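You operate a simulated robot arm through the tools that you are given. There is no shell and no other tool. Be economical: measure what you need, move in short steps, check, and stop when the job is done.

The job below is to be done with a simulated two-armed robot. You get a single attempt, and the scene is never put back.

JOB
Take the green cup and put it on top of the green lantern pack. Put the yellow square holder on the top of the blue bench away on the top of the beige bench. Fetch the green tin and set it on the top of the wooden desk. Fetch the blue parts box from the top of the blue bench and set it on the top of the green stand. Open the middle brown drawer, put the spare holder on the long counter top away inside, then shut the drawer. Put the bulb sleeve that says "10 W" from the long counter top on the upper shelf at the end of the long counter and the bulb sleeve marked "5 W" on the gold-rim disc light. Open the green cupboard door. Do these in any order. Set down upright: green cup, blue parts box.

It is judged by the outcome, as a careful person would: the job done as asked, and still so three seconds after it is handed in. It fails if anything else is knocked over, pushed out of place, dropped, spilled or broken.

ROBOT AND FRAMES
Two 7-joint arms with fingered hands on one trunk, on a base that drives. Base frame: it is fixed to the floor where the robot stands at the start and does not move with it; the origin is under the middle of the robot, x ahead of it, y to its left, z up; the surface under the hand at the start is at about z = 800. Readings come in mm, rad, newtons and seconds.
The left shoulder is at the start at [55, 174, 1080], the right one opposite. With the tool pointing down near the work surface each hand reaches from about 320 to 740 mm from the robot's upright axis, wherever it stands, measured 20 degrees to its own side. Places, roughly: back drawer2 [-3300, 7200, 700]; blue parts box [750, -750, 750]; bulb sleeve [-5250, 2750, 750]; gold-rim disc light (11x11x2 cm) [-5200, 2300, 800]; green cup (7x7x8 cm) [600, 0, 800]; green cupboard door [-5600, 3400, 400]; green lantern pack [500, -500, 750]; green tin [750, -250, 750]; middle brown drawer [-3300, 7300, 700]; spare holder (6x6x4 cm) [-5300, 3500, 800]; top of the beige bench [600, -1600, 800]; top of the green stand [-1100, 1400, 600]; top of the wooden desk [600, 1200, 800]; upper shelf at the end of the long counter [-5400, 5800, 400]; yellow square holder (4x4x5 cm) [600, -100, 800]. Payload 3.8 kg a hand.
Tool frame (each hand has its own): the origin (TCP) lies between the finger pads and is the grasp point; the fingertips stand 26 mm ahead of it; z points along the fingers, y is the line along which they close. The gripper opens to 132 mm. The gripper's body begins 73 mm behind the TCP. The gripper is a hand of 3 fingers: y runs from the thumb to the fingers, the wrist lies at [0, 0, -224] in the tool frame, and closing takes about 1.5 s.
Orientation is that of the tool frame in the base frame, as a unit quaternion [w, x, y, z]. With the fingers straight down and closing along the base's y, the tool's x points along the base's -x, its y along +y and its z along -z.

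CONTROLS
- The arms move only by the tool jog_arm. It takes "left_commands", "right_commands" or both (then of equal length, played together; a hand with none holds still); each is a list of rows, each a list of 6 numbers: the shift along the tool's x, y, z in mm, then the turn, a rotation vector about the tool's x, y, z in rad. In form: [[dx, dy, dz, rx, ry, rz], ...]. A call has 1 to 12 rows; each row shifts and turns the commanded pose from where the row before left it, along the tool's axes as they then stand. "left_jaw" and "right_jaw" are, for a hand that has rows, the closure, from 0 (fully open) to 1 (shut), set as the call begins (left out, the last holds). Rows are played at 5 a second. More than 50 mm and 0.15 rad between two rows, or a gripper value outside its range, and nothing of the call is played. A pose out of reach is approached as far as the arm can. The call stops where the force on the tool passes 40 N (or 10 N more than at its start, if that is more) or the arm is blocked; 0.2 s more then pass. The fingers move at their own pace (about 108 mm/s each) and stop on an object; they squeeze with about 29 N. The grip force told is the motor's: it shows also when the fingers shut on nothing. Time passes only in rows, and 0.2 s behind the last, so rows that do not move let the fingers close. It gives the time, the measured TCP pose, the force on the tool (base axes), the opening and the grip force at its end, in the units of the frame above (readings bear some noise), with the torque about the TCP (base axes, N m) and any sound that the robot's microphone picked up, and new pictures: "show" is both (left out), scene, wrist or none (wrist: the cameras of the hands that moved).
- Cameras (640 x 400 px; columns grow to the right, rows downward): "scene" is now at [181.6, -5.1, 1006.5]; the picture's right is [-0.06, -1.00, 0.00], its down [0.17, -0.01, -0.99] and it looks along [0.98, -0.06, 0.17] (base axes); focal length 214 px, centre (320, 200). "left" rides on the left gripper at [-61, 3, -92] in its tool frame; the picture's right is [-0.05, -1.00, 0.00], its down [0.83, -0.04, -0.55] and it looks along [0.55, -0.03, 0.83] (tool axes); focal length 230 px, centre (320, 200). "right" rides on the right gripper at [62, 3, -92] in its tool frame; the picture's right is [-0.05, 1.00, 0.00], its down [-0.83, -0.04, -0.56] and it looks along [-0.55, -0.03, 0.83] (tool axes); focal length 230 px, centre (320, 200). There is no depth. A picture from a camera that has moved, and an enlarged one, comes with that camera's place and axes in the base frame and with its lens.
- raise_lower(by): slides the trunk up (or, below 0, down) by that many mm; the arms and the scene camera ride with it, the base frame stays. It gives what a move gives, with no picture.
- steer(legs): drives the robot by 1 to 6 legs, each [ahead, left, turn to the left] in mm, mm and rad, along the robot's own axes; the way and the turn of a leg run together, so that a leg with both is an arc; at most 1500 mm and 3.142 rad a leg. The arms and the cameras ride along, it lands a little off, and it stops where it bumps. It gives what a move gives, and a new picture of the scene camera.
- move_fingers(finger1, finger2, thumb_bend, hand): sets how far each is bent, from 0 (flat) to 1 (curled in); at 0.3 the hand is open as for a grip, at 0.7 the pads meet at the TCP. One left out holds its place. A second passes; each finger stops where it meets its share of the squeeze, and holds until it gets a number again. A gripper value or a shape takes the hand back. It gives what a move gives, with no picture; readings hold the bend of each and the force on the fingers (four entries, about 0 where the hand has none), thumb and palm.
- set_grasp(shape, hand): the hand has 3 fingers and takes this shape, open, in about a second: jaw (thumb against the fingers, like two jaws); tri (thumb and two fingers); tip (a fingertip pinch); poke (one finger out to press); point (the index stretched); flat (the hand flat); cup (the hand cupped); fist (a fist). The gripper value then closes the fingers along that shape, each until it touches; the sizes above hold for jaw. It gives what a move gives, with no picture.
- aim_head(pan, tilt): turns the head with the scene camera to pan (to the left, within 1.047 rad either way) and tilt (down, from -0.506 to 1.204), counted from straight ahead of the robot. It gives what a move gives, and a new picture of the scene camera.
- zoom(camera, box): a new picture of the part [left, top, right, bottom] of that camera's present view, enlarged. It takes no simulated time.
- close_job(): hands the job in; it is judged then, once.

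Go step by step. Nothing tells you exact positions but the pictures and the camera data: compare them with the known pose of the tool, close in by small moves and look again before you grip or let go. The budget is 493 turns and 360 pictures, counting those below and the enlarged ones. Unless the task says otherwise, let go and move clear before handing in, and close with one line.

The tools are called after "Request:" as a command line: name --argument value ..., lists and objects as JSON in quotes. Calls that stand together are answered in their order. jog_arm: Moves the arms, as the interface text tells. Its arguments: {"type":"object","properties":{"left_commands":{"type":"array","items":{"type":"array","items":{"type":"number"}}},"left_jaw":{"type":"number"},"right_commands":{"type":"array","items":{"type":"array","items":{"type":"number"}}},"right_jaw":{"type":"number"},"show":{"type":"string","enum":["both","scene","wrist","none"]}},"required":[]} The other tools are called the same way: raise_lower (by) slides the trunk up or down; set_grasp (shape, hand) gives the hand a shape; move_fingers (finger1, finger2, thumb_bend, hand) moves the fingers one by one; steer (legs) drives the base; aim_head (pan, tilt) turns the head that bears the scene camera; zoom (camera, box) takes an enlarged picture of a part of a camera's view; close_job () hands the job in.

At the start:

```text
time: 0.0
left_tcp_pos: [438.1, -22.3, 1070.8]
left_ee_rot: [0.0, -0.001, 1.0, 0.0]
left_ft_force: [-0.2, 1.1, 0.0]
left_ft_torque: [0.01, -0.01, -0.01]
left_width: 131.6
left_grasp_force: 0.0
left_shape: jaw
left_bend: [0.3, 0.3, 0.3]
left_finger forces: [0.0, 0.0, 0.1, 0.0, 0.0, 0.0]
right_tcp_pos: [287.8, -332.1, 1116.5]
right_ee_rot: [0.001, 0.0, 1.0, 0.0]
right_ft_force: [0.5, 0.6, 0.0]
right_ft_torque: [0.01, 0.02, -0.02]
right_width: 131.9
right_grasp_force: 0.0
right_shape: jaw
right_bend: [0.3, 0.3, 0.3]
right_finger forces: [0.0, 0.0, 0.0, 0.1, 0.0, 0.0]
trunk travel left (down, up): [-389.0, 93.0]
robot x, y, heading: [0.1, 0.3, 0.0]
head pan, tilt: [-0.058, -0.168]
```

scene: 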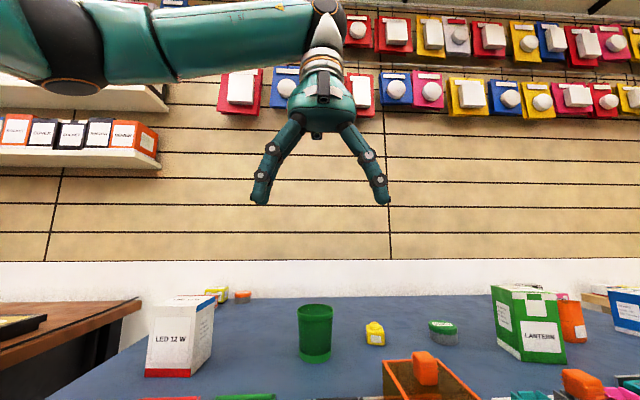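
right: 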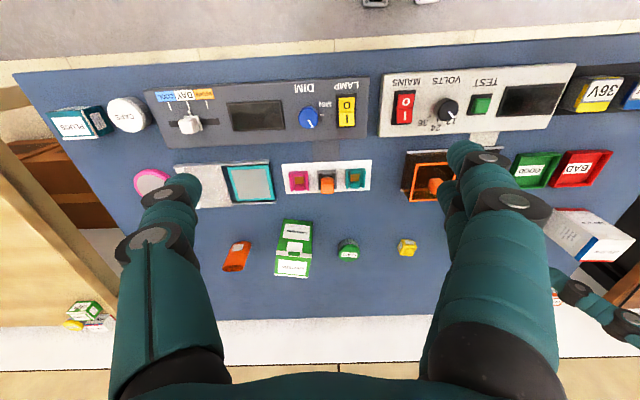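
left: 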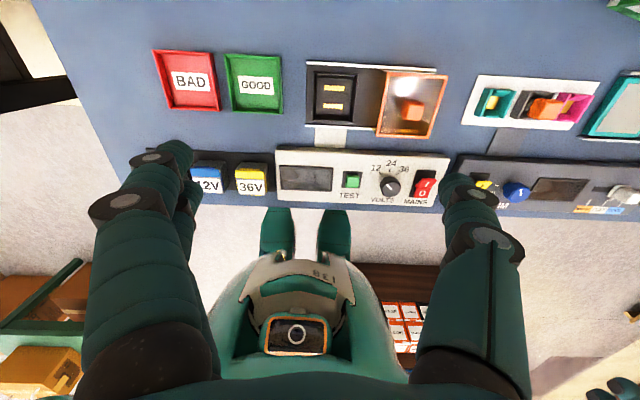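

I see the blue bench with the green cup, yellow holder, green tin and lantern pack ahead. I'll tilt the head down to view the bench better.

Request:
aim_head --pan -0.3 --tilt 0.5

```text
time: 1.0
left_tcp_pos: [437.8, -22.5, 1069.3]
left_ee_rot: [0.001, 0.0, 1.0, 0.0]
left_ft_force: [0.3, 0.6, 0.2]
left_ft_torque: [0.0, 0.0, 0.02]
left_width: 132.0
left_grasp_force: 0.1
left_shape: jaw
left_bend: [0.3, 0.3, 0.3]
left_finger forces: [0.0, 0.1, 0.1, 0.0, 0.0, 0.1]
right_tcp_pos: [288.4, -332.2, 1116.0]
right_ee_rot: [0.0, 0.0, 1.0, -0.001]
right_ft_force: [0.7, 0.0, 0.3]
right_ft_torque: [-0.02, 0.02, 0.0]
right_width: 131.9
right_grasp_force: 0.0
right_shape: jaw
right_bend: [0.3, 0.3, 0.3]
right_finger forces: [0.0, 0.0, 0.0, 0.0, 0.0, 0.0]
trunk travel left (down, up): [-389.0, 93.0]
robot x, y, heading: [-1.3, 4.0, -0.003]
head pan, tilt: [-0.3, 0.499]
camera scene: at [184.1, -27.1, 945.8], right [-0.3, -0.96, 0.0], down [-0.46, 0.14, -0.88], along [0.84, -0.26, -0.48], focal length 214 px, centre (320, 200)
```

scene: 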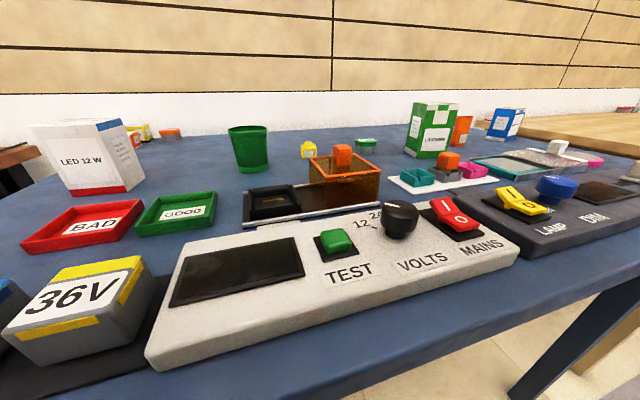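

The bench layout is visible; the camera is low, so I'll zoom in for precise pixel positions.

Request:
zoom --camera "scene" --box '[210, 90, 400, 209]'

Request:
zoom --camera "scene" --box '[390, 80, 640, 236]'

Request:
zoom --camera "right" --box '[200, 130, 440, 280]'

```text
3.36 times, centred on (305, 150) of scene
camera zoom: at [184.1, -27.1, 945.8], right [-0.3, -0.96, 0.0], down [-0.46, 0.14, -0.88], along [0.84, -0.26, -0.48], focal length 721 px, centre (370, 370)
```

zoom: 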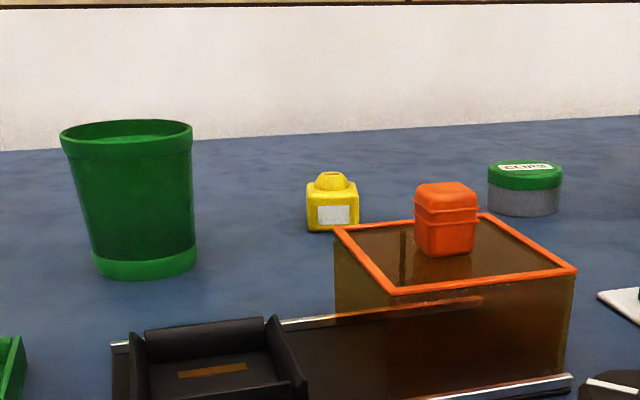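

```text
2.56 times, centred on (515, 158) of scene
camera zoom: at [184.1, -27.1, 945.8], right [-0.3, -0.96, 0.0], down [-0.46, 0.14, -0.88], along [0.84, -0.26, -0.48], focal length 549 px, centre (-179, 308)
```

zoom: 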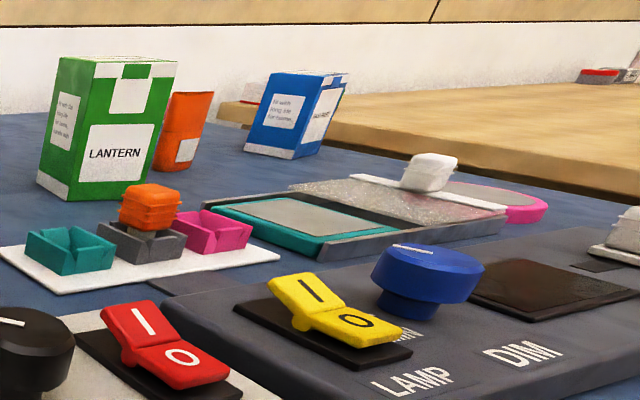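

```text
2.67 times, centred on (320, 205) of right
camera zoom: at [224.9, -329.3, 1209.0], right [0.05, 1.0, 0.0], down [0.83, -0.04, 0.56], along [0.56, -0.03, -0.83], focal length 614 px, centre (320, 187)
```

zoom: 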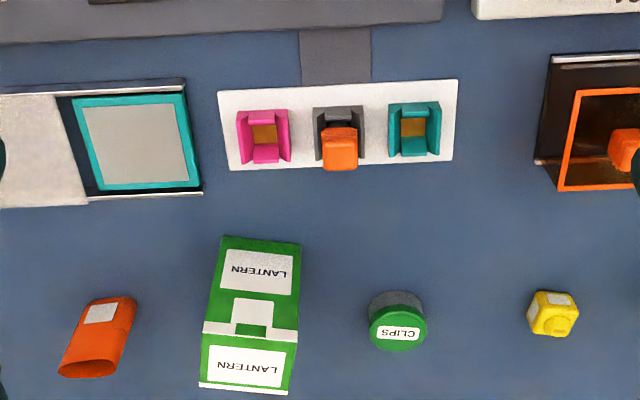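

Estimated: cup ≈ (600,-18), yellow holder ≈ (640,-148), bench z≈800. I'll move the left hand aside and bring the right hand over for a closer look.

Request:
jog_arm --left_commands '[[0, 50, 0, 0, 0, 0], [0, 50, 0, 0, 0, 0], [0, 50, 0, 0, 0, 0], [0, 50, 0, 0, 0, 0], [0, 50, 0, 0, 0, 0], [0, 50, 0, 0, 0, 0]]' --right_commands '[[-30, 15, 5, 0, 0, 0], [-30, 15, 5, 0, 0, 0], [-30, 15, 5, 0, 0, 0], [-30, 15, 5, 0, 0, 0], [-30, 15, 5, 0, 0, 0], [-12, 5, 0, 0, 0, 0]]'

```text
time: 2.4
left_tcp_pos: [440.1, 279.1, 1073.2]
left_ee_rot: [0.001, 0.001, 1.0, 0.0]
left_ft_force: [-0.3, -0.2, -0.2]
left_ft_torque: [-0.03, 0.01, 0.0]
left_width: 132.0
left_grasp_force: 0.0
left_shape: jaw
left_bend: [0.3, 0.3, 0.3]
left_finger forces: [0.1, 0.0, 0.1, 0.0, 0.0, 0.1]
right_tcp_pos: [448.5, -252.6, 1091.7]
right_ee_rot: [0.001, 0.001, 1.0, 0.0]
right_ft_force: [0.2, -1.5, -0.2]
right_ft_torque: [-0.01, 0.01, -0.01]
right_width: 132.0
right_grasp_force: 0.0
right_shape: jaw
right_bend: [0.3, 0.3, 0.3]
right_finger forces: [0.0, 0.0, 0.0, 0.1, 0.0, 0.0]
trunk travel left (down, up): [-389.0, 93.0]
robot x, y, heading: [3.4, -1.7, -0.001]
head pan, tilt: [-0.3, 0.499]
camera scene: at [183.7, -26.3, 945.8], right [-0.3, -0.96, 0.0], down [-0.46, 0.14, -0.88], along [0.84, -0.26, -0.48], focal length 214 px, centre (320, 200)
camera right: at [385.6, -249.4, 1184.1], right [0.05, 1.0, 0.0], down [0.83, -0.04, 0.56], along [0.56, -0.03, -0.83], focal length 230 px, centre (320, 200)
camera left: at [501.2, 282.0, 1166.1], right [0.05, -1.0, 0.0], down [-0.83, -0.04, 0.55], along [-0.55, -0.03, -0.83], focal length 230 px, centre (320, 200)
```

scene: 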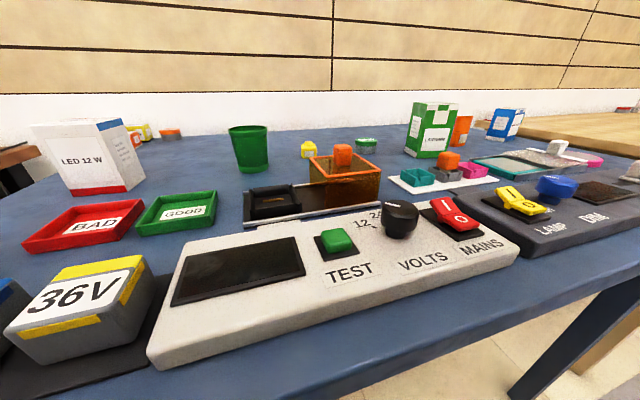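
right: 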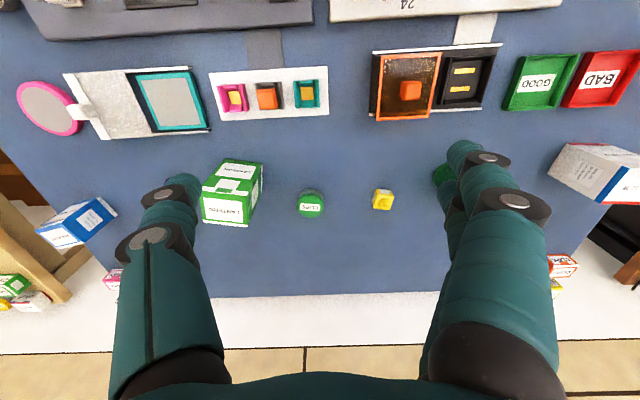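
left: 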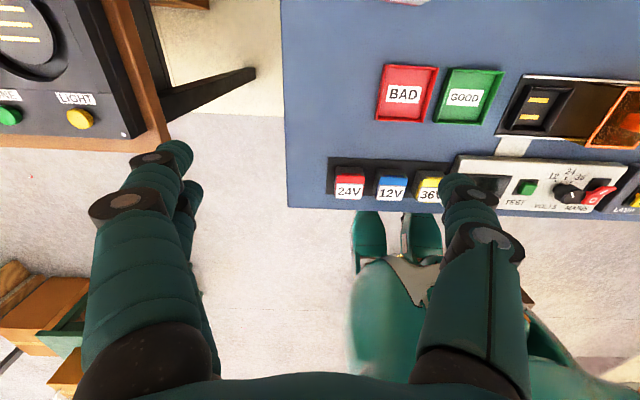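

Request:
zoom --camera "right" --box '[190, 130, 470, 305]'

```text
2.29 times, centred on (330, 218) of right
camera zoom: at [385.6, -249.4, 1184.1], right [0.05, 1.0, 0.0], down [0.83, -0.04, 0.56], along [0.56, -0.03, -0.83], focal length 526 px, centre (297, 160)
```

zoom: 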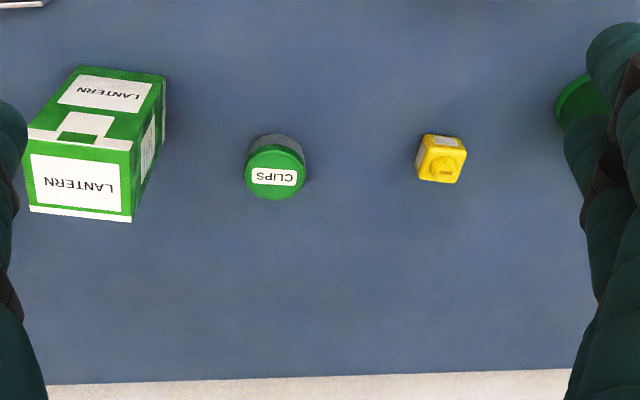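

The lantern top appears centred near (582,-402), z≈905; tin ≈ (637,-281); yellow ≈ (626,-149). Next: right hand above the cup.

Request:
jog_arm --right_commands '[[-25, 39, 18, 0, 0, 0], [-25, 39, 18, 0, 0, 0], [-25, 39, 18, 0, 0, 0], [-25, 39, 18, 0, 0, 0], [-25, 39, 18, 0, 0, 0], [-25, 39, 18, 0, 0, 0]]'

```text
time: 3.8
left_tcp_pos: [439.7, 278.3, 1073.5]
left_ee_rot: [0.0, 0.0, 1.0, 0.0]
left_ft_force: [-0.7, 0.5, -0.4]
left_ft_torque: [0.02, -0.01, 0.0]
left_width: 131.9
left_grasp_force: 0.1
left_shape: jaw
left_bend: [0.3, 0.3, 0.3]
left_finger forces: [0.0, 0.0, 0.1, 0.1, 0.0, 0.1]
right_tcp_pos: [492.2, -205.1, 1064.2]
right_ee_rot: [0.002, 0.003, 1.0, 0.0]
right_ft_force: [0.1, 0.0, -0.3]
right_ft_torque: [-0.01, 0.0, 0.01]
right_width: 131.9
right_grasp_force: 0.1
right_shape: jaw
right_bend: [0.3, 0.3, 0.3]
right_finger forces: [0.1, 0.0, 0.1, 0.0, 0.0, 0.0]
right hand out of reach, approached as far as the arm can: row 2, 3, 4, 5, 6
trunk travel left (down, up): [-389.0, 93.0]
robot x, y, heading: [4.1, 2.9, -0.001]
head pan, tilt: [-0.3, 0.499]
camera scene: at [184.2, -27.1, 945.7], right [-0.3, -0.96, 0.0], down [-0.46, 0.14, -0.88], along [0.84, -0.26, -0.48], focal length 214 px, centre (320, 200)
camera right: at [429.0, -201.9, 1156.1], right [0.06, 1.0, 0.0], down [0.83, -0.05, 0.56], along [0.56, -0.03, -0.83], focal length 230 px, centre (320, 200)
```

scene: 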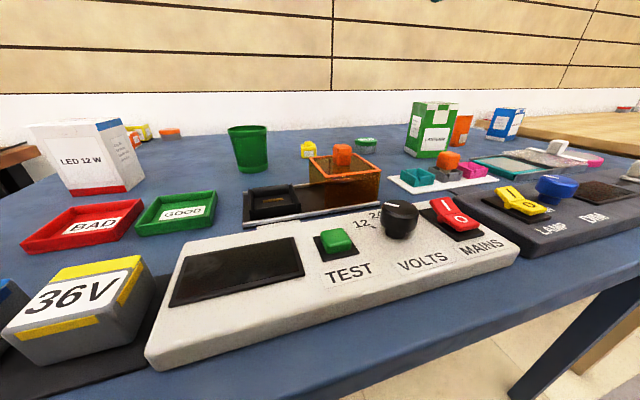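
right: 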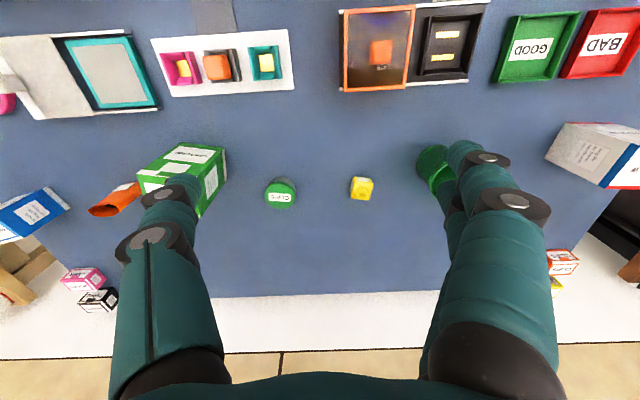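

High poses are out of reach; I'll descend first, then go forward-left to the cup.

Request:
jog_arm --right_commands '[[0, 0, 40, 0, 0, 0], [0, 0, 40, 0, 0, 0], [0, 0, 40, 0, 0, 0], [-20, 35, 0, 0, 0, 0], [-20, 35, 0, 0, 0, 0], [-20, 35, 0, 0, 0, 0], [-20, 35, 0, 0, 0, 0]]' --show "wrist"

```text
time: 5.4
left_tcp_pos: [440.2, 276.9, 1073.6]
left_ee_rot: [0.0, 0.0, 1.0, 0.0]
left_ft_force: [-0.4, -0.2, -0.3]
left_ft_torque: [0.0, 0.0, 0.07]
left_width: 131.7
left_grasp_force: 0.1
left_shape: jaw
left_bend: [0.3, 0.3, 0.3]
left_finger forces: [0.0, 0.0, 0.0, 0.1, 0.0, 0.0]
right_tcp_pos: [489.4, -195.2, 942.2]
right_ee_rot: [0.001, 0.001, 1.0, 0.0]
right_ft_force: [0.1, -0.5, -0.2]
right_ft_torque: [-0.01, -0.03, 0.01]
right_width: 131.9
right_grasp_force: 0.1
right_shape: jaw
right_bend: [0.3, 0.3, 0.3]
right_finger forces: [0.0, 0.1, 0.0, 0.0, 0.1, 0.1]
right hand out of reach, approached as far as the arm can: row 4, 5, 6, 7
trunk travel left (down, up): [-389.0, 93.0]
robot x, y, heading: [-0.6, 0.4, -0.002]
head pan, tilt: [-0.3, 0.499]
camera right: at [427.1, -192.5, 1034.4], right [0.05, 1.0, 0.0], down [0.83, -0.05, 0.56], along [0.56, -0.03, -0.83], focal length 230 px, centre (320, 200)
```

right: 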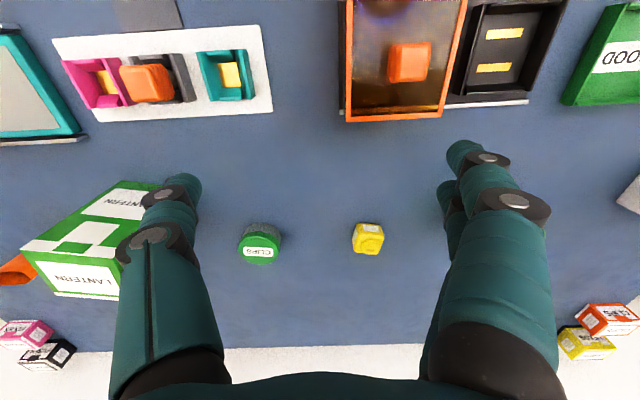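

The right arm can't reach so far left; I'll shift the base left 200 mm so the cup lies to the right side.

Request:
steer --legs '[[0, 200, 0]]'

Request:
jog_arm --right_commands '[[-25, -10, 0, 0, 0, 0], [-25, -10, 0, 0, 0, 0]]'

```text
time: 7.8
left_tcp_pos: [436.9, 462.3, 1072.5]
left_ee_rot: [0.001, 0.006, 1.0, -0.001]
left_ft_force: [-0.2, 0.0, -0.8]
left_ft_torque: [0.04, 0.0, -0.01]
left_width: 131.9
left_grasp_force: 0.1
left_shape: jaw
left_bend: [0.3, 0.3, 0.3]
left_finger forces: [0.1, 0.1, 0.0, 0.0, 0.0, 0.0]
right_tcp_pos: [481.3, -10.5, 943.4]
right_ee_rot: [0.002, 0.008, 1.0, -0.001]
right_ft_force: [-0.3, -0.6, -1.1]
right_ft_torque: [0.0, 0.02, 0.0]
right_width: 132.0
right_grasp_force: 0.0
right_shape: jaw
right_bend: [0.3, 0.3, 0.3]
right_finger forces: [0.0, 0.0, 0.0, 0.1, 0.1, 0.1]
trunk travel left (down, up): [-389.0, 93.0]
robot x, y, heading: [-6.7, 191.0, -0.017]
head pan, tilt: [-0.3, 0.499]
stopped in leg 1: the robot was blocked; the commanded pose is now the measured one
camera scene: at [177.2, 161.9, 945.7], right [-0.31, -0.95, 0.0], down [-0.46, 0.15, -0.88], along [0.84, -0.27, -0.48], focal length 214 px, centre (320, 200)
```

scene: 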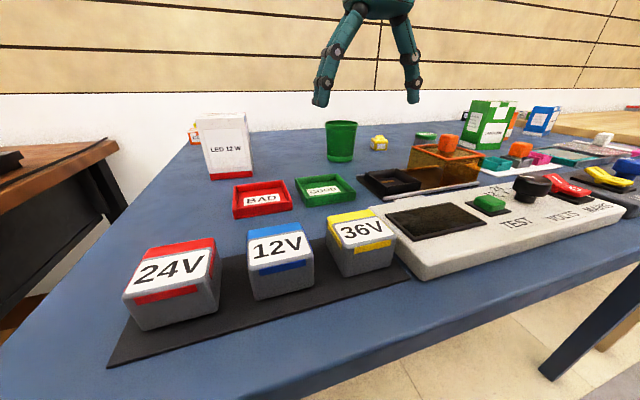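

```text
time: 8.4
left_tcp_pos: [437.8, 460.7, 1073.4]
left_ee_rot: [0.001, 0.007, 1.0, 0.0]
left_ft_force: [-0.1, -0.5, 0.1]
left_ft_torque: [0.01, -0.02, -0.01]
left_width: 132.0
left_grasp_force: 0.1
left_shape: jaw
left_bend: [0.3, 0.3, 0.3]
left_finger forces: [0.0, 0.0, 0.0, 0.0, 0.0, 0.0]
right_tcp_pos: [503.2, -36.8, 942.2]
right_ee_rot: [0.001, 0.007, 1.0, -0.001]
right_ft_force: [0.2, 0.1, 0.1]
right_ft_torque: [-0.01, -0.02, -0.05]
right_width: 131.8
right_grasp_force: 0.1
right_shape: jaw
right_bend: [0.3, 0.3, 0.3]
right_finger forces: [0.1, 0.0, 0.0, 0.0, 0.1, 0.0]
right hand out of reach, approached as far as the arm can: row 1, 2
trunk travel left (down, up): [-389.0, 93.0]
robot x, y, heading: [-4.7, 193.2, -0.016]
head pan, tilt: [-0.3, 0.499]
camera scene: at [177.3, 160.9, 945.7], right [-0.31, -0.95, 0.0], down [-0.46, 0.15, -0.88], along [0.84, -0.27, -0.48], focal length 214 px, centre (320, 200)
camera right: at [441.0, -32.8, 1035.3], right [0.07, 1.0, 0.0], down [0.83, -0.06, 0.56], along [0.56, -0.04, -0.83], focal length 230 px, centre (320, 200)
```

scene: 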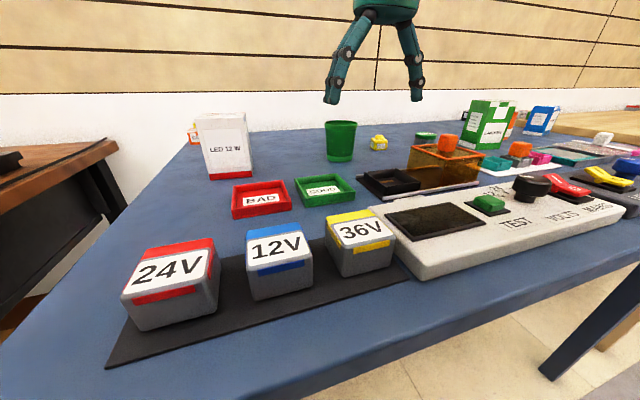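
right: 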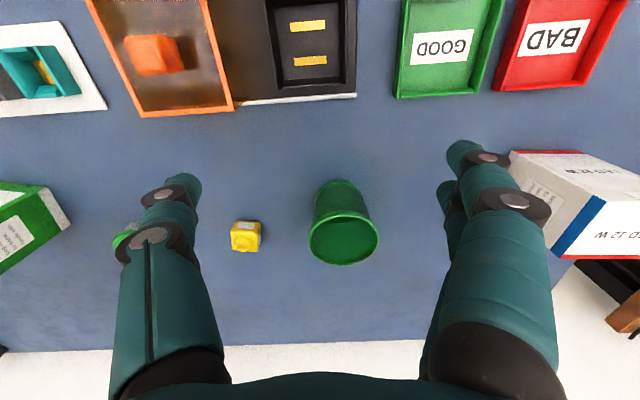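

The base is blocked at 193 mm left, and the right hand still can't go forward at this height. I'll test whether going lower opens up reach.

Request:
jog_arm --right_commands '[[-5, 0, 20, 0, 0, 0], [-10, 0, 20, 0, 0, 0]]' --show "none"

```text
time: 9.0
left_tcp_pos: [438.1, 462.5, 1073.5]
left_ee_rot: [0.001, 0.006, 1.0, 0.0]
left_ft_force: [0.3, -0.2, 1.1]
left_ft_torque: [0.01, 0.0, 0.02]
left_width: 132.1
left_grasp_force: 0.0
left_shape: jaw
left_bend: [0.3, 0.3, 0.3]
left_finger forces: [0.0, 0.0, 0.0, 0.0, 0.0, 0.0]
right_tcp_pos: [514.8, -52.3, 906.7]
right_ee_rot: [0.001, 0.008, 1.0, 0.0]
right_ft_force: [0.0, 0.2, 1.4]
right_ft_torque: [-0.03, -0.01, 0.0]
right_width: 131.8
right_grasp_force: 0.0
right_shape: jaw
right_bend: [0.3, 0.3, 0.3]
right_finger forces: [0.0, 0.1, 0.1, 0.0, 0.0, 0.0]
right hand out of reach, approached as far as the arm can: row 1, 2
trunk travel left (down, up): [-389.0, 93.0]
robot x, y, heading: [-7.8, 190.6, -0.013]
head pan, tilt: [-0.3, 0.499]
```

Straight-down reach ends at x≈515. I'll pitch the tool forward (fingers pointing forward-down) so the wrist sits further back, and test the reach.

Request:
jog_arm --right_commands '[[0, 0, -20, 0, -0.15, 0], [0, 0, 0, 0, -0.15, 0], [0, 10, 0, 0, -0.15, 0]]'

```text
time: 9.8
left_tcp_pos: [435.8, 463.4, 1072.7]
left_ee_rot: [0.001, 0.005, 1.0, 0.001]
left_ft_force: [0.5, 0.5, -0.4]
left_ft_torque: [0.01, -0.01, 0.02]
left_width: 131.8
left_grasp_force: 0.0
left_shape: jaw
left_bend: [0.3, 0.3, 0.3]
left_finger forces: [0.1, 0.0, 0.0, 0.0, 0.1, 0.1]
right_tcp_pos: [515.0, -41.0, 928.6]
right_ee_rot: [0.225, 0.009, 0.974, -0.002]
right_ft_force: [-0.5, -1.0, 0.1]
right_ft_torque: [0.0, -0.02, -0.03]
right_width: 131.9
right_grasp_force: 0.1
right_shape: jaw
right_bend: [0.3, 0.3, 0.3]
right_finger forces: [0.2, 0.0, 0.0, 0.0, 0.0, 0.1]
trunk travel left (down, up): [-389.0, 93.0]
robot x, y, heading: [-5.2, 189.7, -0.011]
head pan, tilt: [-0.3, 0.499]
camera scene: at [176.9, 161.3, 945.8], right [-0.31, -0.95, 0.0], down [-0.46, 0.15, -0.88], along [0.84, -0.27, -0.48], focal length 214 px, centre (320, 200)
camera right: at [418.2, -36.9, 983.8], right [0.06, 1.0, 0.02], down [0.5, -0.05, 0.86], along [0.86, -0.04, -0.5], focal length 230 px, centre (320, 200)
```

scene: 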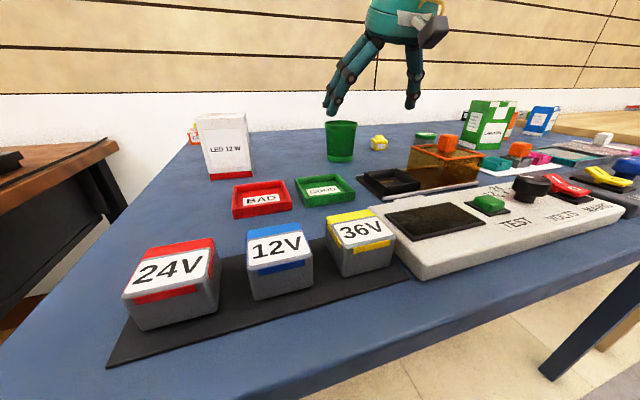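
right: 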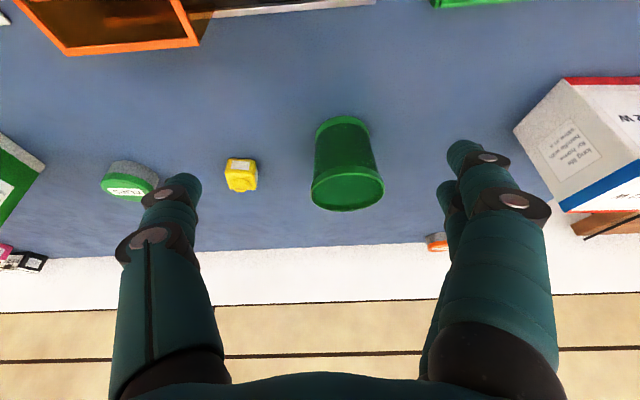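

Tilting works. Cup located ≈ (592,-20); approaching diagonally to straddle it.

Request:
jog_arm --right_commands '[[-9, 10.5, 0, 0, 0, 0], [-9, 10.5, 20, 0, 0, 0], [-9, 0, 28, 0, 0, 0], [-9, 0, 28, 0, 0, 0], [0, 0, 28, 0, 0, 0]]'

```text
time: 11.0
left_tcp_pos: [437.7, 461.7, 1073.1]
left_ee_rot: [0.0, 0.006, 1.0, 0.0]
left_ft_force: [-0.8, 0.0, 0.5]
left_ft_torque: [0.01, -0.01, -0.01]
left_width: 131.9
left_grasp_force: 0.2
left_shape: jaw
left_bend: [0.3, 0.3, 0.3]
left_finger forces: [0.0, 0.0, 0.0, 0.1, 0.0, 0.1]
right_tcp_pos: [575.9, -35.3, 863.3]
right_ee_rot: [0.224, 0.007, 0.974, -0.002]
right_ft_force: [-0.2, -0.6, -0.1]
right_ft_torque: [-0.01, 0.0, 0.0]
right_width: 132.1
right_grasp_force: 0.0
right_shape: jaw
right_bend: [0.3, 0.3, 0.3]
right_finger forces: [0.0, 0.1, 0.0, 0.1, 0.0, 0.0]
right hand out of reach, approached as far as the arm can: row 4, 5
trunk travel left (down, up): [-389.0, 93.0]
robot x, y, heading: [-10.1, 191.4, -0.009]
head pan, tilt: [-0.3, 0.499]
camera scene: at [177.3, 160.8, 945.7], right [-0.31, -0.95, 0.0], down [-0.46, 0.15, -0.88], along [0.84, -0.27, -0.48], focal length 214 px, centre (320, 200)
camera right: at [478.5, -29.9, 918.5], right [0.06, 1.0, 0.02], down [0.5, -0.05, 0.86], along [0.86, -0.04, -0.51], focal length 230 px, centre (320, 200)
```

scene: 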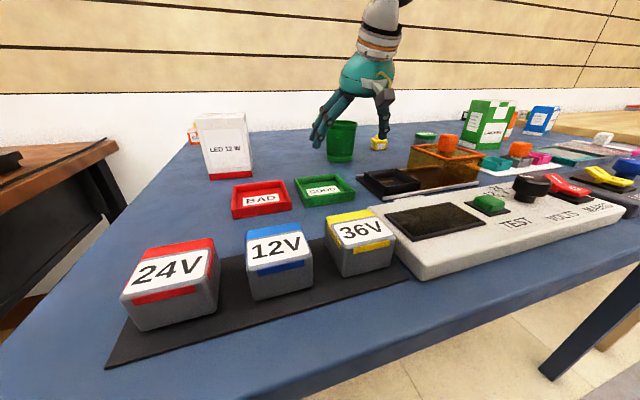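
right: 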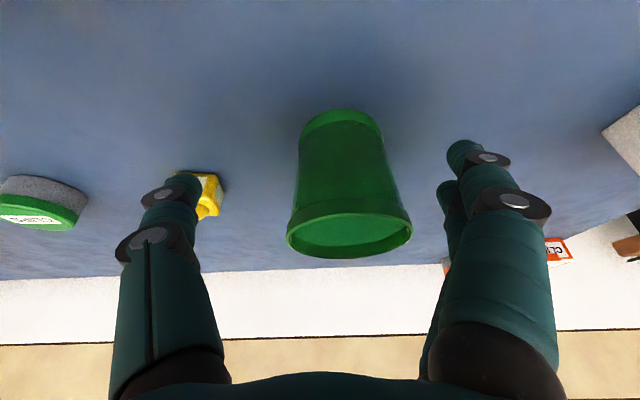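

The arm stops at (576,-35). I'll test whether yawing the tool frees more reach, away from contact.

Request:
jog_arm --right_commands '[[0, 8, 0, 0, 0, 0.15], [0, 7, 0, 0, 0, 0.15]]' --show "wrist"

```text
time: 11.6
left_tcp_pos: [438.9, 461.8, 1072.3]
left_ee_rot: [0.001, 0.006, 1.0, 0.0]
left_ft_force: [0.2, -0.5, -0.2]
left_ft_torque: [0.01, 0.05, 0.01]
left_width: 131.7
left_grasp_force: 0.0
left_shape: jaw
left_bend: [0.3, 0.3, 0.3]
left_finger forces: [0.0, 0.0, 0.1, 0.0, 0.0, 0.0]
right_tcp_pos: [551.5, -47.0, 876.3]
right_ee_rot: [0.219, 0.152, 0.963, 0.032]
right_ft_force: [-0.1, 1.3, -0.3]
right_ft_torque: [0.0, 0.03, 0.03]
right_width: 132.0
right_grasp_force: 0.1
right_shape: jaw
right_bend: [0.3, 0.3, 0.3]
right_finger forces: [0.0, 0.0, 0.0, 0.0, 0.0, 0.1]
right hand out of reach, approached as far as the arm can: row 1, 2
trunk travel left (down, up): [-389.0, 93.0]
robot x, y, heading: [-6.8, 191.2, -0.014]
head pan, tilt: [-0.3, 0.499]
camera right: at [458.8, -25.4, 934.5], right [0.32, 0.93, 0.15], down [0.46, -0.29, 0.84], along [0.83, -0.2, -0.53], focal length 230 px, centre (320, 200)
```

right: 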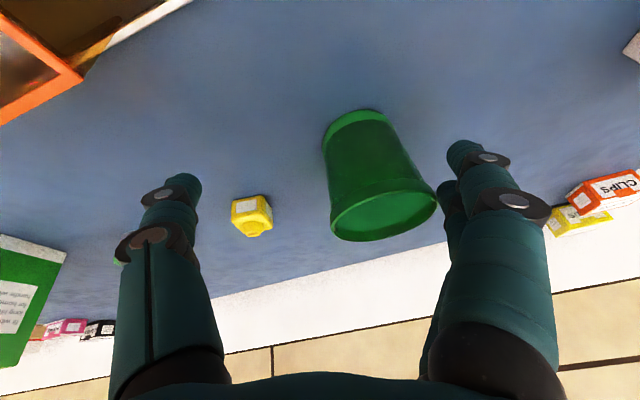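

Positive yaw made it worse, so negative yaw should help.

Request:
jog_arm --right_commands '[[0, 0, 0, 0, 0, -0.15], [0, 0, 0, 0, 0, -0.15], [0, 0, 0, 0, 0, -0.15], [0, 0, 0, 0, 0, -0.15], [0, 0, 0, 0, 0, -0.15], [0, 0, 0, 0, 0, -0.15]]' --show "wrist"

```text
time: 13.0
left_tcp_pos: [438.3, 461.9, 1072.6]
left_ee_rot: [0.001, 0.006, 1.0, 0.0]
left_ft_force: [-0.8, -0.2, -0.5]
left_ft_torque: [-0.01, 0.01, -0.01]
left_width: 131.8
left_grasp_force: 0.1
left_shape: jaw
left_bend: [0.3, 0.3, 0.3]
left_finger forces: [0.0, 0.1, 0.0, 0.1, 0.1, 0.0]
right_tcp_pos: [550.4, -47.4, 878.5]
right_ee_rot: [0.213, -0.282, 0.933, -0.069]
right_ft_force: [0.5, -0.2, 0.0]
right_ft_torque: [0.01, 0.0, 0.02]
right_width: 131.8
right_grasp_force: 0.1
right_shape: jaw
right_bend: [0.3, 0.3, 0.3]
right_finger forces: [0.0, 0.0, 0.1, 0.0, 0.1, 0.1]
trunk travel left (down, up): [-389.0, 93.0]
robot x, y, heading: [-2.8, 190.2, -0.012]
head pan, tilt: [-0.3, 0.499]
camera right: at [461.6, -79.1, 937.3], right [-0.46, 0.86, -0.23], down [0.4, 0.43, 0.81], along [0.79, 0.28, -0.54], focal length 230 px, centre (320, 200)
```

right: 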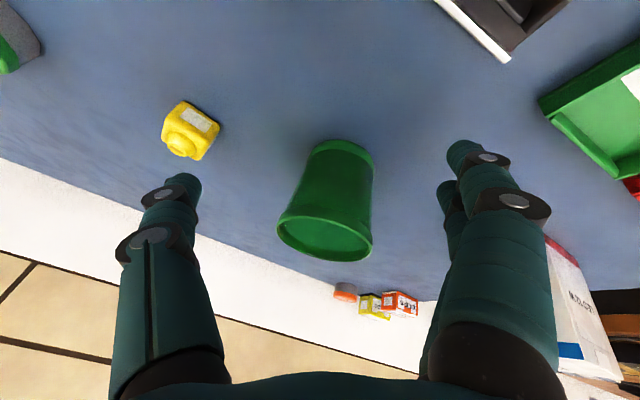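

Negative yaw helps. I'll level the closing axis (rotate about tool x) and move in on the cup.

Request:
jog_arm --right_commands '[[0, 0, 0, -0.135, 0, 0], [0, 0, 0, -0.135, 0, 0], [-12, -1, 15, 0, 0, 0], [-12, -1, 15, 0, 0, 0], [-12, -1, 15, 0, 0, 0]]'

```text
time: 14.2
left_tcp_pos: [436.7, 461.9, 1073.3]
left_ee_rot: [0.0, 0.008, 1.0, 0.0]
left_ft_force: [0.7, -0.2, -0.8]
left_ft_torque: [0.01, 0.01, 0.0]
left_width: 132.0
left_grasp_force: 0.1
left_shape: jaw
left_bend: [0.3, 0.3, 0.3]
left_finger forces: [0.0, 0.0, 0.1, 0.0, 0.0, 0.0]
right_tcp_pos: [582.3, -28.9, 852.4]
right_ee_rot: [0.174, -0.305, 0.935, 0.057]
right_ft_force: [-0.9, -1.0, 0.5]
right_ft_torque: [0.01, 0.01, 0.02]
right_width: 132.0
right_grasp_force: 0.0
right_shape: jaw
right_bend: [0.3, 0.3, 0.3]
right_finger forces: [0.0, 0.0, 0.1, 0.2, 0.0, 0.0]
right hand out of reach, approached as far as the arm can: row 5
trunk travel left (down, up): [-389.0, 93.0]
robot x, y, heading: [-7.4, 189.7, -0.015]
head pan, tilt: [-0.3, 0.499]
camera scene: at [177.3, 160.9, 945.7], right [-0.31, -0.95, 0.0], down [-0.46, 0.15, -0.88], along [0.84, -0.27, -0.48], focal length 214 px, centre (320, 200)
camera right: at [505.6, -79.6, 916.5], right [-0.55, 0.83, 0.02], down [0.49, 0.3, 0.82], along [0.67, 0.46, -0.58], focal length 230 px, centre (320, 200)
```

scene: 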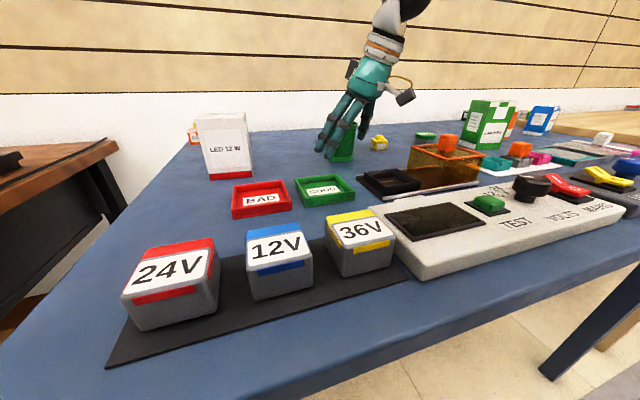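
right: 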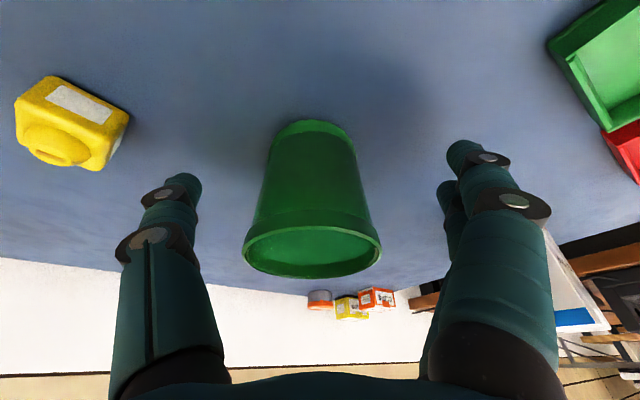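

The cup is now centred between the fingers. Closing.

Request:
jog_arm --right_commands '[[0, 0, 0, 0, 0, 0], [0, 0, 0, 0, 0, 0], [0, 0, 0, 0, 0, 0], [0, 0, 0, 0, 0, 0], [0, 0, 0, 0, 0, 0], [0, 0, 0, 0, 0, 0]]' --right_jaw 1

```text
time: 15.6
left_tcp_pos: [437.6, 462.0, 1072.2]
left_ee_rot: [0.001, 0.006, 1.0, 0.0]
left_ft_force: [0.5, -0.7, 1.2]
left_ft_torque: [0.0, -0.02, -0.02]
left_width: 132.0
left_grasp_force: 0.1
left_shape: jaw
left_bend: [0.3, 0.3, 0.3]
left_finger forces: [0.1, 0.0, 0.1, 0.1, 0.0, 0.0]
right_tcp_pos: [581.4, -28.4, 852.3]
right_ee_rot: [0.174, -0.306, 0.934, 0.058]
right_ft_force: [0.6, 0.8, -0.1]
right_ft_torque: [-0.03, 0.03, 0.0]
right_width: 42.1
right_grasp_force: 29.8
right_shape: jaw
right_bend: [0.73, 0.73, 0.7]
right_finger forces: [11.3, 13.0, 0.1, 0.0, 25.0, 0.0]
trunk travel left (down, up): [-389.0, 93.0]
robot x, y, heading: [-7.2, 190.5, -0.011]
head pan, tilt: [-0.3, 0.499]
camera scene: at [177.3, 161.0, 945.7], right [-0.31, -0.95, 0.0], down [-0.46, 0.15, -0.88], along [0.84, -0.27, -0.48], focal length 214 px, centre (320, 200)
camera right: at [505.4, -79.4, 916.5], right [-0.55, 0.83, 0.02], down [0.49, 0.3, 0.82], along [0.67, 0.46, -0.58], focal length 230 px, centre (320, 200)
```

scene: 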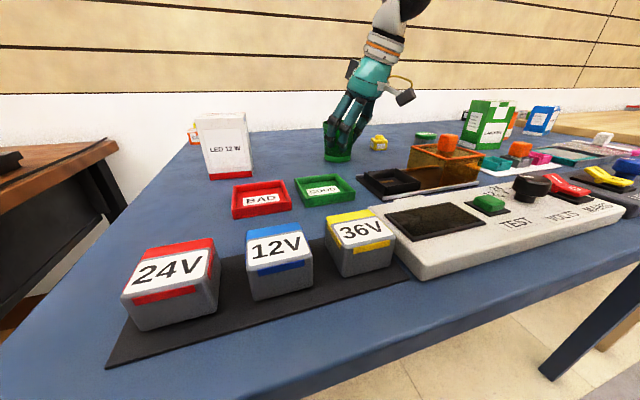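
right: 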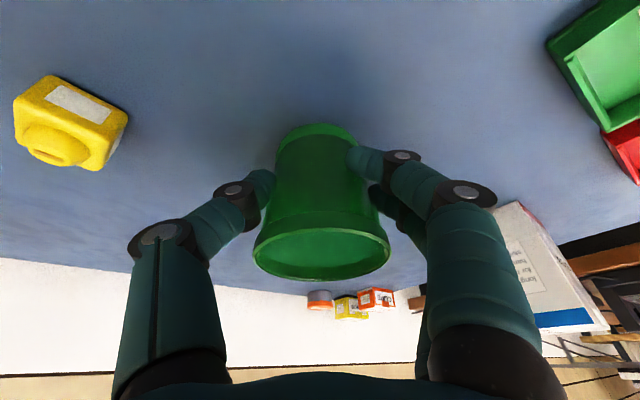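

Gripped. I'll lift using the trunk (pure vertical).

Request:
raise_lower --by 90

Request:
jog_arm --right_commands '[[-14.4, 0, -37.3, 0, 0, 0]]'

```text
time: 16.9
left_tcp_pos: [438.7, 460.5, 1162.7]
left_ee_rot: [-0.001, 0.006, 1.0, 0.001]
left_ft_force: [0.6, 0.4, 0.0]
left_ft_torque: [0.02, 0.0, 0.03]
left_width: 131.8
left_grasp_force: 0.1
left_shape: jaw
left_bend: [0.3, 0.3, 0.3]
left_finger forces: [0.0, 0.1, 0.1, 0.0, 0.0, 0.0]
right_tcp_pos: [575.9, -28.1, 1121.0]
right_ee_rot: [0.312, -0.312, 0.897, 0.009]
right_ft_force: [0.4, -0.2, -1.0]
right_ft_torque: [0.0, 0.03, 0.01]
right_width: 41.9
right_grasp_force: 28.7
right_shape: jaw
right_bend: [0.73, 0.73, 0.7]
right_finger forces: [11.4, 13.1, 0.0, 0.0, 25.0, 0.1]
trunk travel left (down, up): [-479.0, 3.0]
robot x, y, heading: [-3.3, 190.3, -0.018]
head pan, tilt: [-0.3, 0.499]
```

```text
time: 17.2
left_tcp_pos: [435.7, 462.8, 1164.8]
left_ee_rot: [0.003, 0.006, 1.0, -0.001]
left_ft_force: [0.3, 1.0, 0.5]
left_ft_torque: [0.01, -0.02, -0.02]
left_width: 132.1
left_grasp_force: 0.1
left_shape: jaw
left_bend: [0.3, 0.3, 0.3]
left_finger forces: [0.0, 0.1, 0.0, 0.1, 0.0, 0.0]
right_tcp_pos: [561.2, -28.4, 1163.3]
right_ee_rot: [0.314, -0.312, 0.897, 0.008]
right_ft_force: [-1.0, -0.4, 0.1]
right_ft_torque: [0.05, 0.01, 0.01]
right_width: 42.0
right_grasp_force: 29.0
right_shape: jaw
right_bend: [0.73, 0.73, 0.7]
right_finger forces: [11.4, 13.1, 0.1, 0.0, 24.9, 0.0]
trunk travel left (down, up): [-479.0, 3.0]
robot x, y, heading: [-5.8, 188.8, -0.012]
head pan, tilt: [-0.3, 0.499]
camera scene: at [186.8, 161.6, 1067.1], right [-0.31, -0.95, 0.0], down [-0.45, 0.15, -0.88], along [0.84, -0.27, -0.48], focal length 214 px, centre (320, 200)
camera right: at [470.0, -79.7, 1201.5], right [-0.53, 0.83, -0.15], down [0.22, 0.31, 0.93], along [0.82, 0.46, -0.35], focal length 230 px, centre (320, 200)
```

scene: 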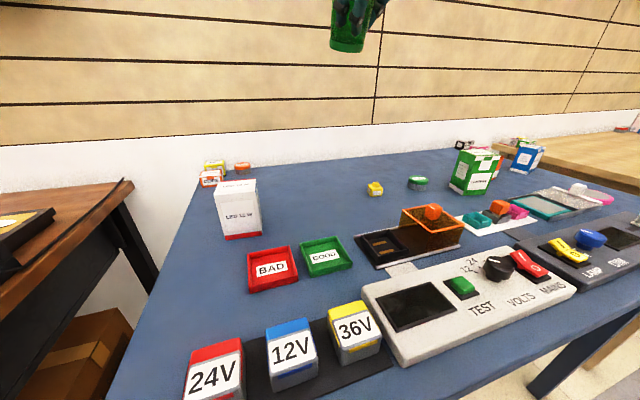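
right: 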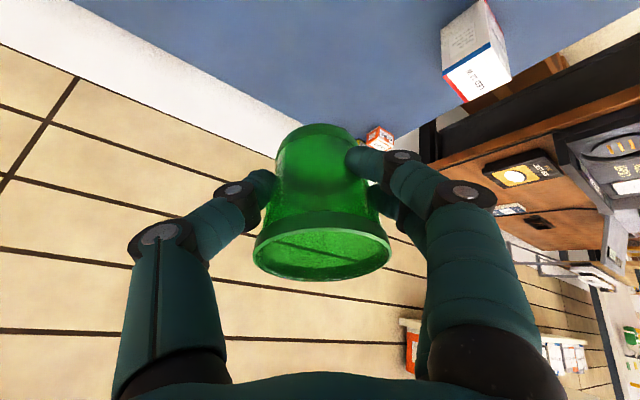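

Raising the trunk carried the cup high (and tilted it slightly forward). I'll drive right so the lantern takes the cup's relative place, then restore the grasp orientation.

Request:
steer --legs '[[0, -373, 0.012]]'

Request:
jog_arm --right_commands '[[10, 0, 10, 0, 0, 0], [10, 0, 10, -0.058, 0.081, 0.022], [0, 0, 10, -0.058, 0.081, 0.022], [0, 0, 20, -0.058, 0.081, 0.022]]'

```text
time: 21.1
left_tcp_pos: [431.1, 95.8, 1163.3]
left_ee_rot: [0.001, 0.0, 1.0, 0.0]
left_ft_force: [-0.6, 0.1, -0.4]
left_ft_torque: [0.0, -0.02, -0.01]
left_width: 131.7
left_grasp_force: 0.1
left_shape: jaw
left_bend: [0.3, 0.3, 0.3]
left_finger forces: [0.0, 0.1, 0.1, 0.1, 0.0, 0.0]
right_tcp_pos: [564.3, -392.6, 1160.7]
right_ee_rot: [0.313, -0.317, 0.895, 0.011]
right_ft_force: [-0.2, -0.2, 0.3]
right_ft_torque: [0.02, 0.01, 0.01]
right_width: 41.6
right_grasp_force: 28.6
right_shape: jaw
right_bend: [0.73, 0.73, 0.7]
right_finger forces: [11.4, 13.0, 0.1, 0.0, 24.9, 0.1]
trunk travel left (down, up): [-479.0, 3.0]
robot x, y, heading: [-8.9, -182.5, -0.0]
head pan, tilt: [-0.3, 0.499]
camera scene: at [186.7, -207.3, 1066.4], right [-0.29, -0.96, 0.0], down [-0.46, 0.14, -0.88], along [0.84, -0.26, -0.48], focal length 214 px, centre (320, 200)
```

scene: 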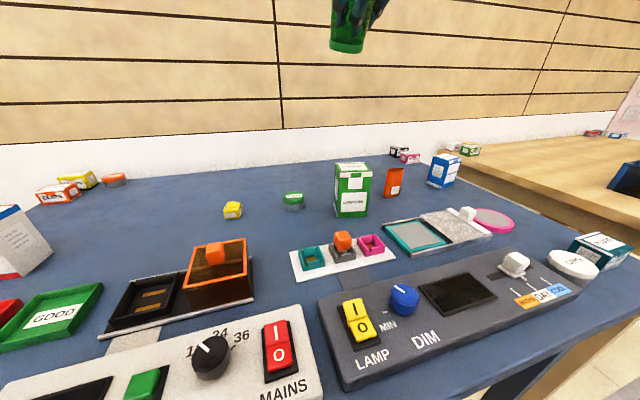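

```text
time: 22.1
left_tcp_pos: [432.4, 96.3, 1162.6]
left_ee_rot: [0.001, 0.0, 1.0, 0.0]
left_ft_force: [-0.1, 0.1, -0.2]
left_ft_torque: [0.01, 0.03, 0.03]
left_width: 131.7
left_grasp_force: 0.0
left_shape: jaw
left_bend: [0.3, 0.3, 0.3]
left_finger forces: [0.0, 0.1, 0.0, 0.0, 0.0, 0.0]
right_tcp_pos: [542.7, -415.7, 1111.9]
right_ee_rot: [0.196, -0.315, 0.927, 0.053]
right_ft_force: [0.3, -0.7, -0.7]
right_ft_torque: [-0.04, 0.03, 0.01]
right_width: 41.8
right_grasp_force: 28.9
right_shape: jaw
right_bend: [0.73, 0.73, 0.7]
right_finger forces: [11.7, 13.1, 0.1, 0.0, 24.8, 0.0]
right hand out of reach, approached as far as the arm can: row 2, 3, 4
trunk travel left (down, up): [-479.0, 3.0]
robot x, y, heading: [-9.0, -182.9, -0.001]
head pan, tilt: [-0.3, 0.499]
camera scene: at [187.2, -207.4, 1066.2], right [-0.29, -0.96, 0.0], down [-0.46, 0.14, -0.88], along [0.84, -0.26, -0.48], focal length 214 px, centre (320, 200)
camera right: at [464.3, -468.1, 1172.2], right [-0.57, 0.82, 0.0], down [0.44, 0.31, 0.84], along [0.69, 0.47, -0.54], focal length 230 px, centre (320, 200)
```

scene: 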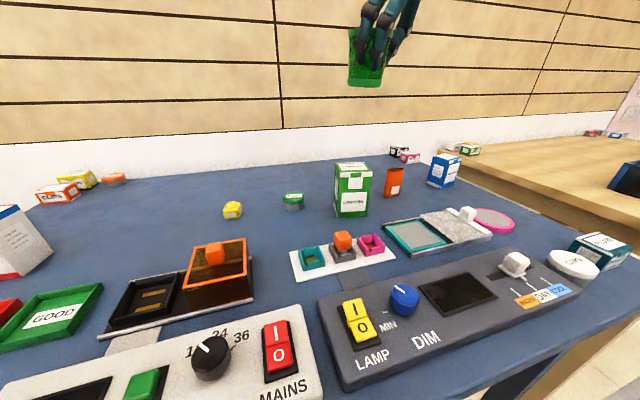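
right: 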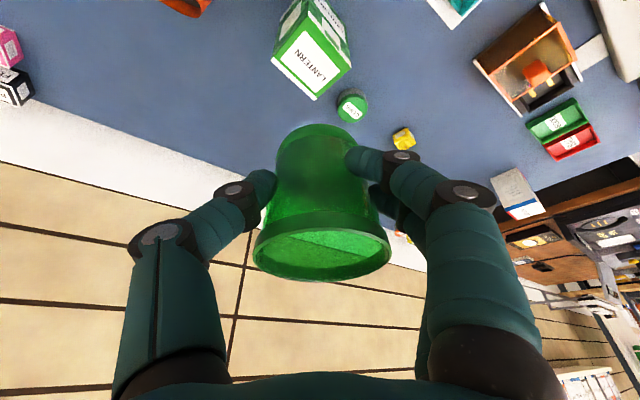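

Orientation nearly restored. Let me refine the lantern's top position with a zoom from the scene camera.

Request:
zoom --camera "scene" --box '[200, 130, 480, 305]'

Request:
zoom --camera "right" --box '[240, 0, 440, 125]'

```text
2.29 times, centred on (340, 218) of scene
camera zoom: at [187.2, -207.4, 1066.2], right [-0.29, -0.96, 0.0], down [-0.46, 0.14, -0.88], along [0.84, -0.26, -0.48], focal length 490 px, centre (274, 160)
```

zoom: 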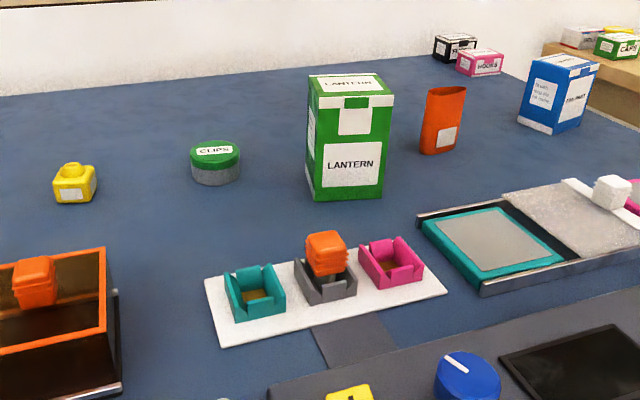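

```text
3.20 times, centred on (340, 62) of right
camera zoom: at [464.3, -468.1, 1172.2], right [-0.57, 0.82, 0.0], down [0.44, 0.31, 0.84], along [0.69, 0.47, -0.54], focal length 736 px, centre (256, 640)
```

zoom: 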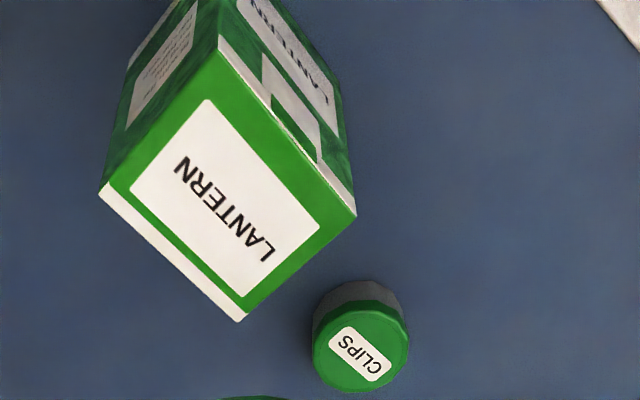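

Lantern top centre confirmed ≈ (579,-403). Descending to just above its height, behind it.

Request:
jog_arm --right_commands '[[11.5, 0, 29.6, -0.019, 0.039, 0.025], [11.5, 0, 29.6, 0, 0, 0], [11.5, 0, 29.6, 0, 0, 0], [11.5, 0, 29.6, 0, 0, 0]]' --show "scene"

```text
time: 23.1
left_tcp_pos: [432.0, 98.2, 1164.0]
left_ee_rot: [0.001, -0.001, 1.0, 0.0]
left_ft_force: [0.2, -0.8, -0.4]
left_ft_torque: [-0.01, -0.02, 0.0]
left_width: 132.0
left_grasp_force: 0.0
left_shape: jaw
left_bend: [0.3, 0.3, 0.3]
left_finger forces: [0.1, 0.0, 0.1, 0.1, 0.0, 0.0]
right_tcp_pos: [516.2, -430.8, 990.4]
right_ee_rot: [0.176, -0.305, 0.934, 0.058]
right_ft_force: [-0.7, 0.1, -0.6]
right_ft_torque: [-0.03, 0.0, 0.0]
right_width: 41.8
right_grasp_force: 28.8
right_shape: jaw
right_bend: [0.73, 0.73, 0.7]
right_finger forces: [12.0, 13.0, 0.0, 0.1, 24.6, 0.1]
right hand out of reach, approached as far as the arm can: row 1, 2, 3, 4
trunk travel left (down, up): [-479.0, 3.0]
robot x, y, heading: [-5.7, -182.3, 0.002]
head pan, tilt: [-0.3, 0.499]
camera scene: at [186.8, -207.5, 1066.4], right [-0.29, -0.96, 0.0], down [-0.46, 0.14, -0.88], along [0.84, -0.26, -0.48], focal length 214 px, centre (320, 200)
```

scene: 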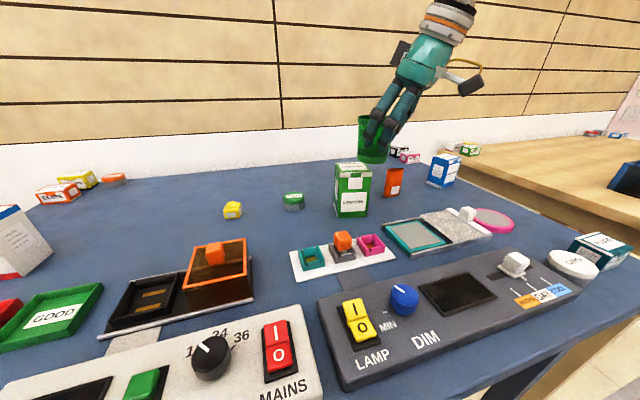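

Upright now. Moving over the lantern top; remaining offset will be handled with the base if needed.

Request:
jog_arm --right_commands '[[-20.9, -4.9, 8.1, 0, 0, 0], [-20.9, -4.9, 8.1, 0, 0, 0], [-20.9, -4.9, 8.1, 0, 0, 0]]' --show "scene"

```text
time: 23.9
left_tcp_pos: [431.8, 97.1, 1163.4]
left_ee_rot: [0.001, -0.001, 1.0, -0.001]
left_ft_force: [0.4, 0.0, 0.0]
left_ft_torque: [0.01, -0.02, -0.02]
left_width: 132.0
left_grasp_force: 0.0
left_shape: jaw
left_bend: [0.3, 0.3, 0.3]
left_finger forces: [0.0, 0.1, 0.0, 0.1, 0.0, 0.1]
right_tcp_pos: [524.3, -431.5, 1006.8]
right_ee_rot: [0.176, -0.306, 0.934, 0.058]
right_ft_force: [0.3, -0.3, -0.7]
right_ft_torque: [-0.02, -0.01, 0.0]
right_width: 41.9
right_grasp_force: 29.1
right_shape: jaw
right_bend: [0.73, 0.73, 0.7]
right_finger forces: [12.0, 13.1, 0.1, 0.1, 24.6, 0.0]
right hand out of reach, approached as far as the arm can: row 1, 2, 3
trunk travel left (down, up): [-479.0, 3.0]
robot x, y, heading: [-13.3, -180.8, 0.003]
head pan, tilt: [-0.3, 0.499]
camera scene: at [186.7, -207.3, 1066.4], right [-0.29, -0.96, 0.0], down [-0.46, 0.14, -0.88], along [0.84, -0.26, -0.48], focal length 214 px, centre (320, 200)
```

scene: 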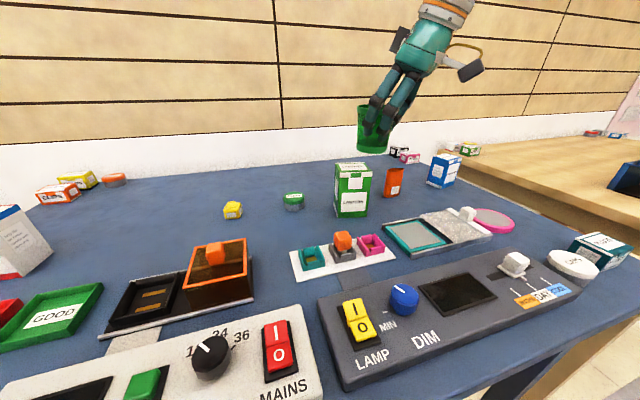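

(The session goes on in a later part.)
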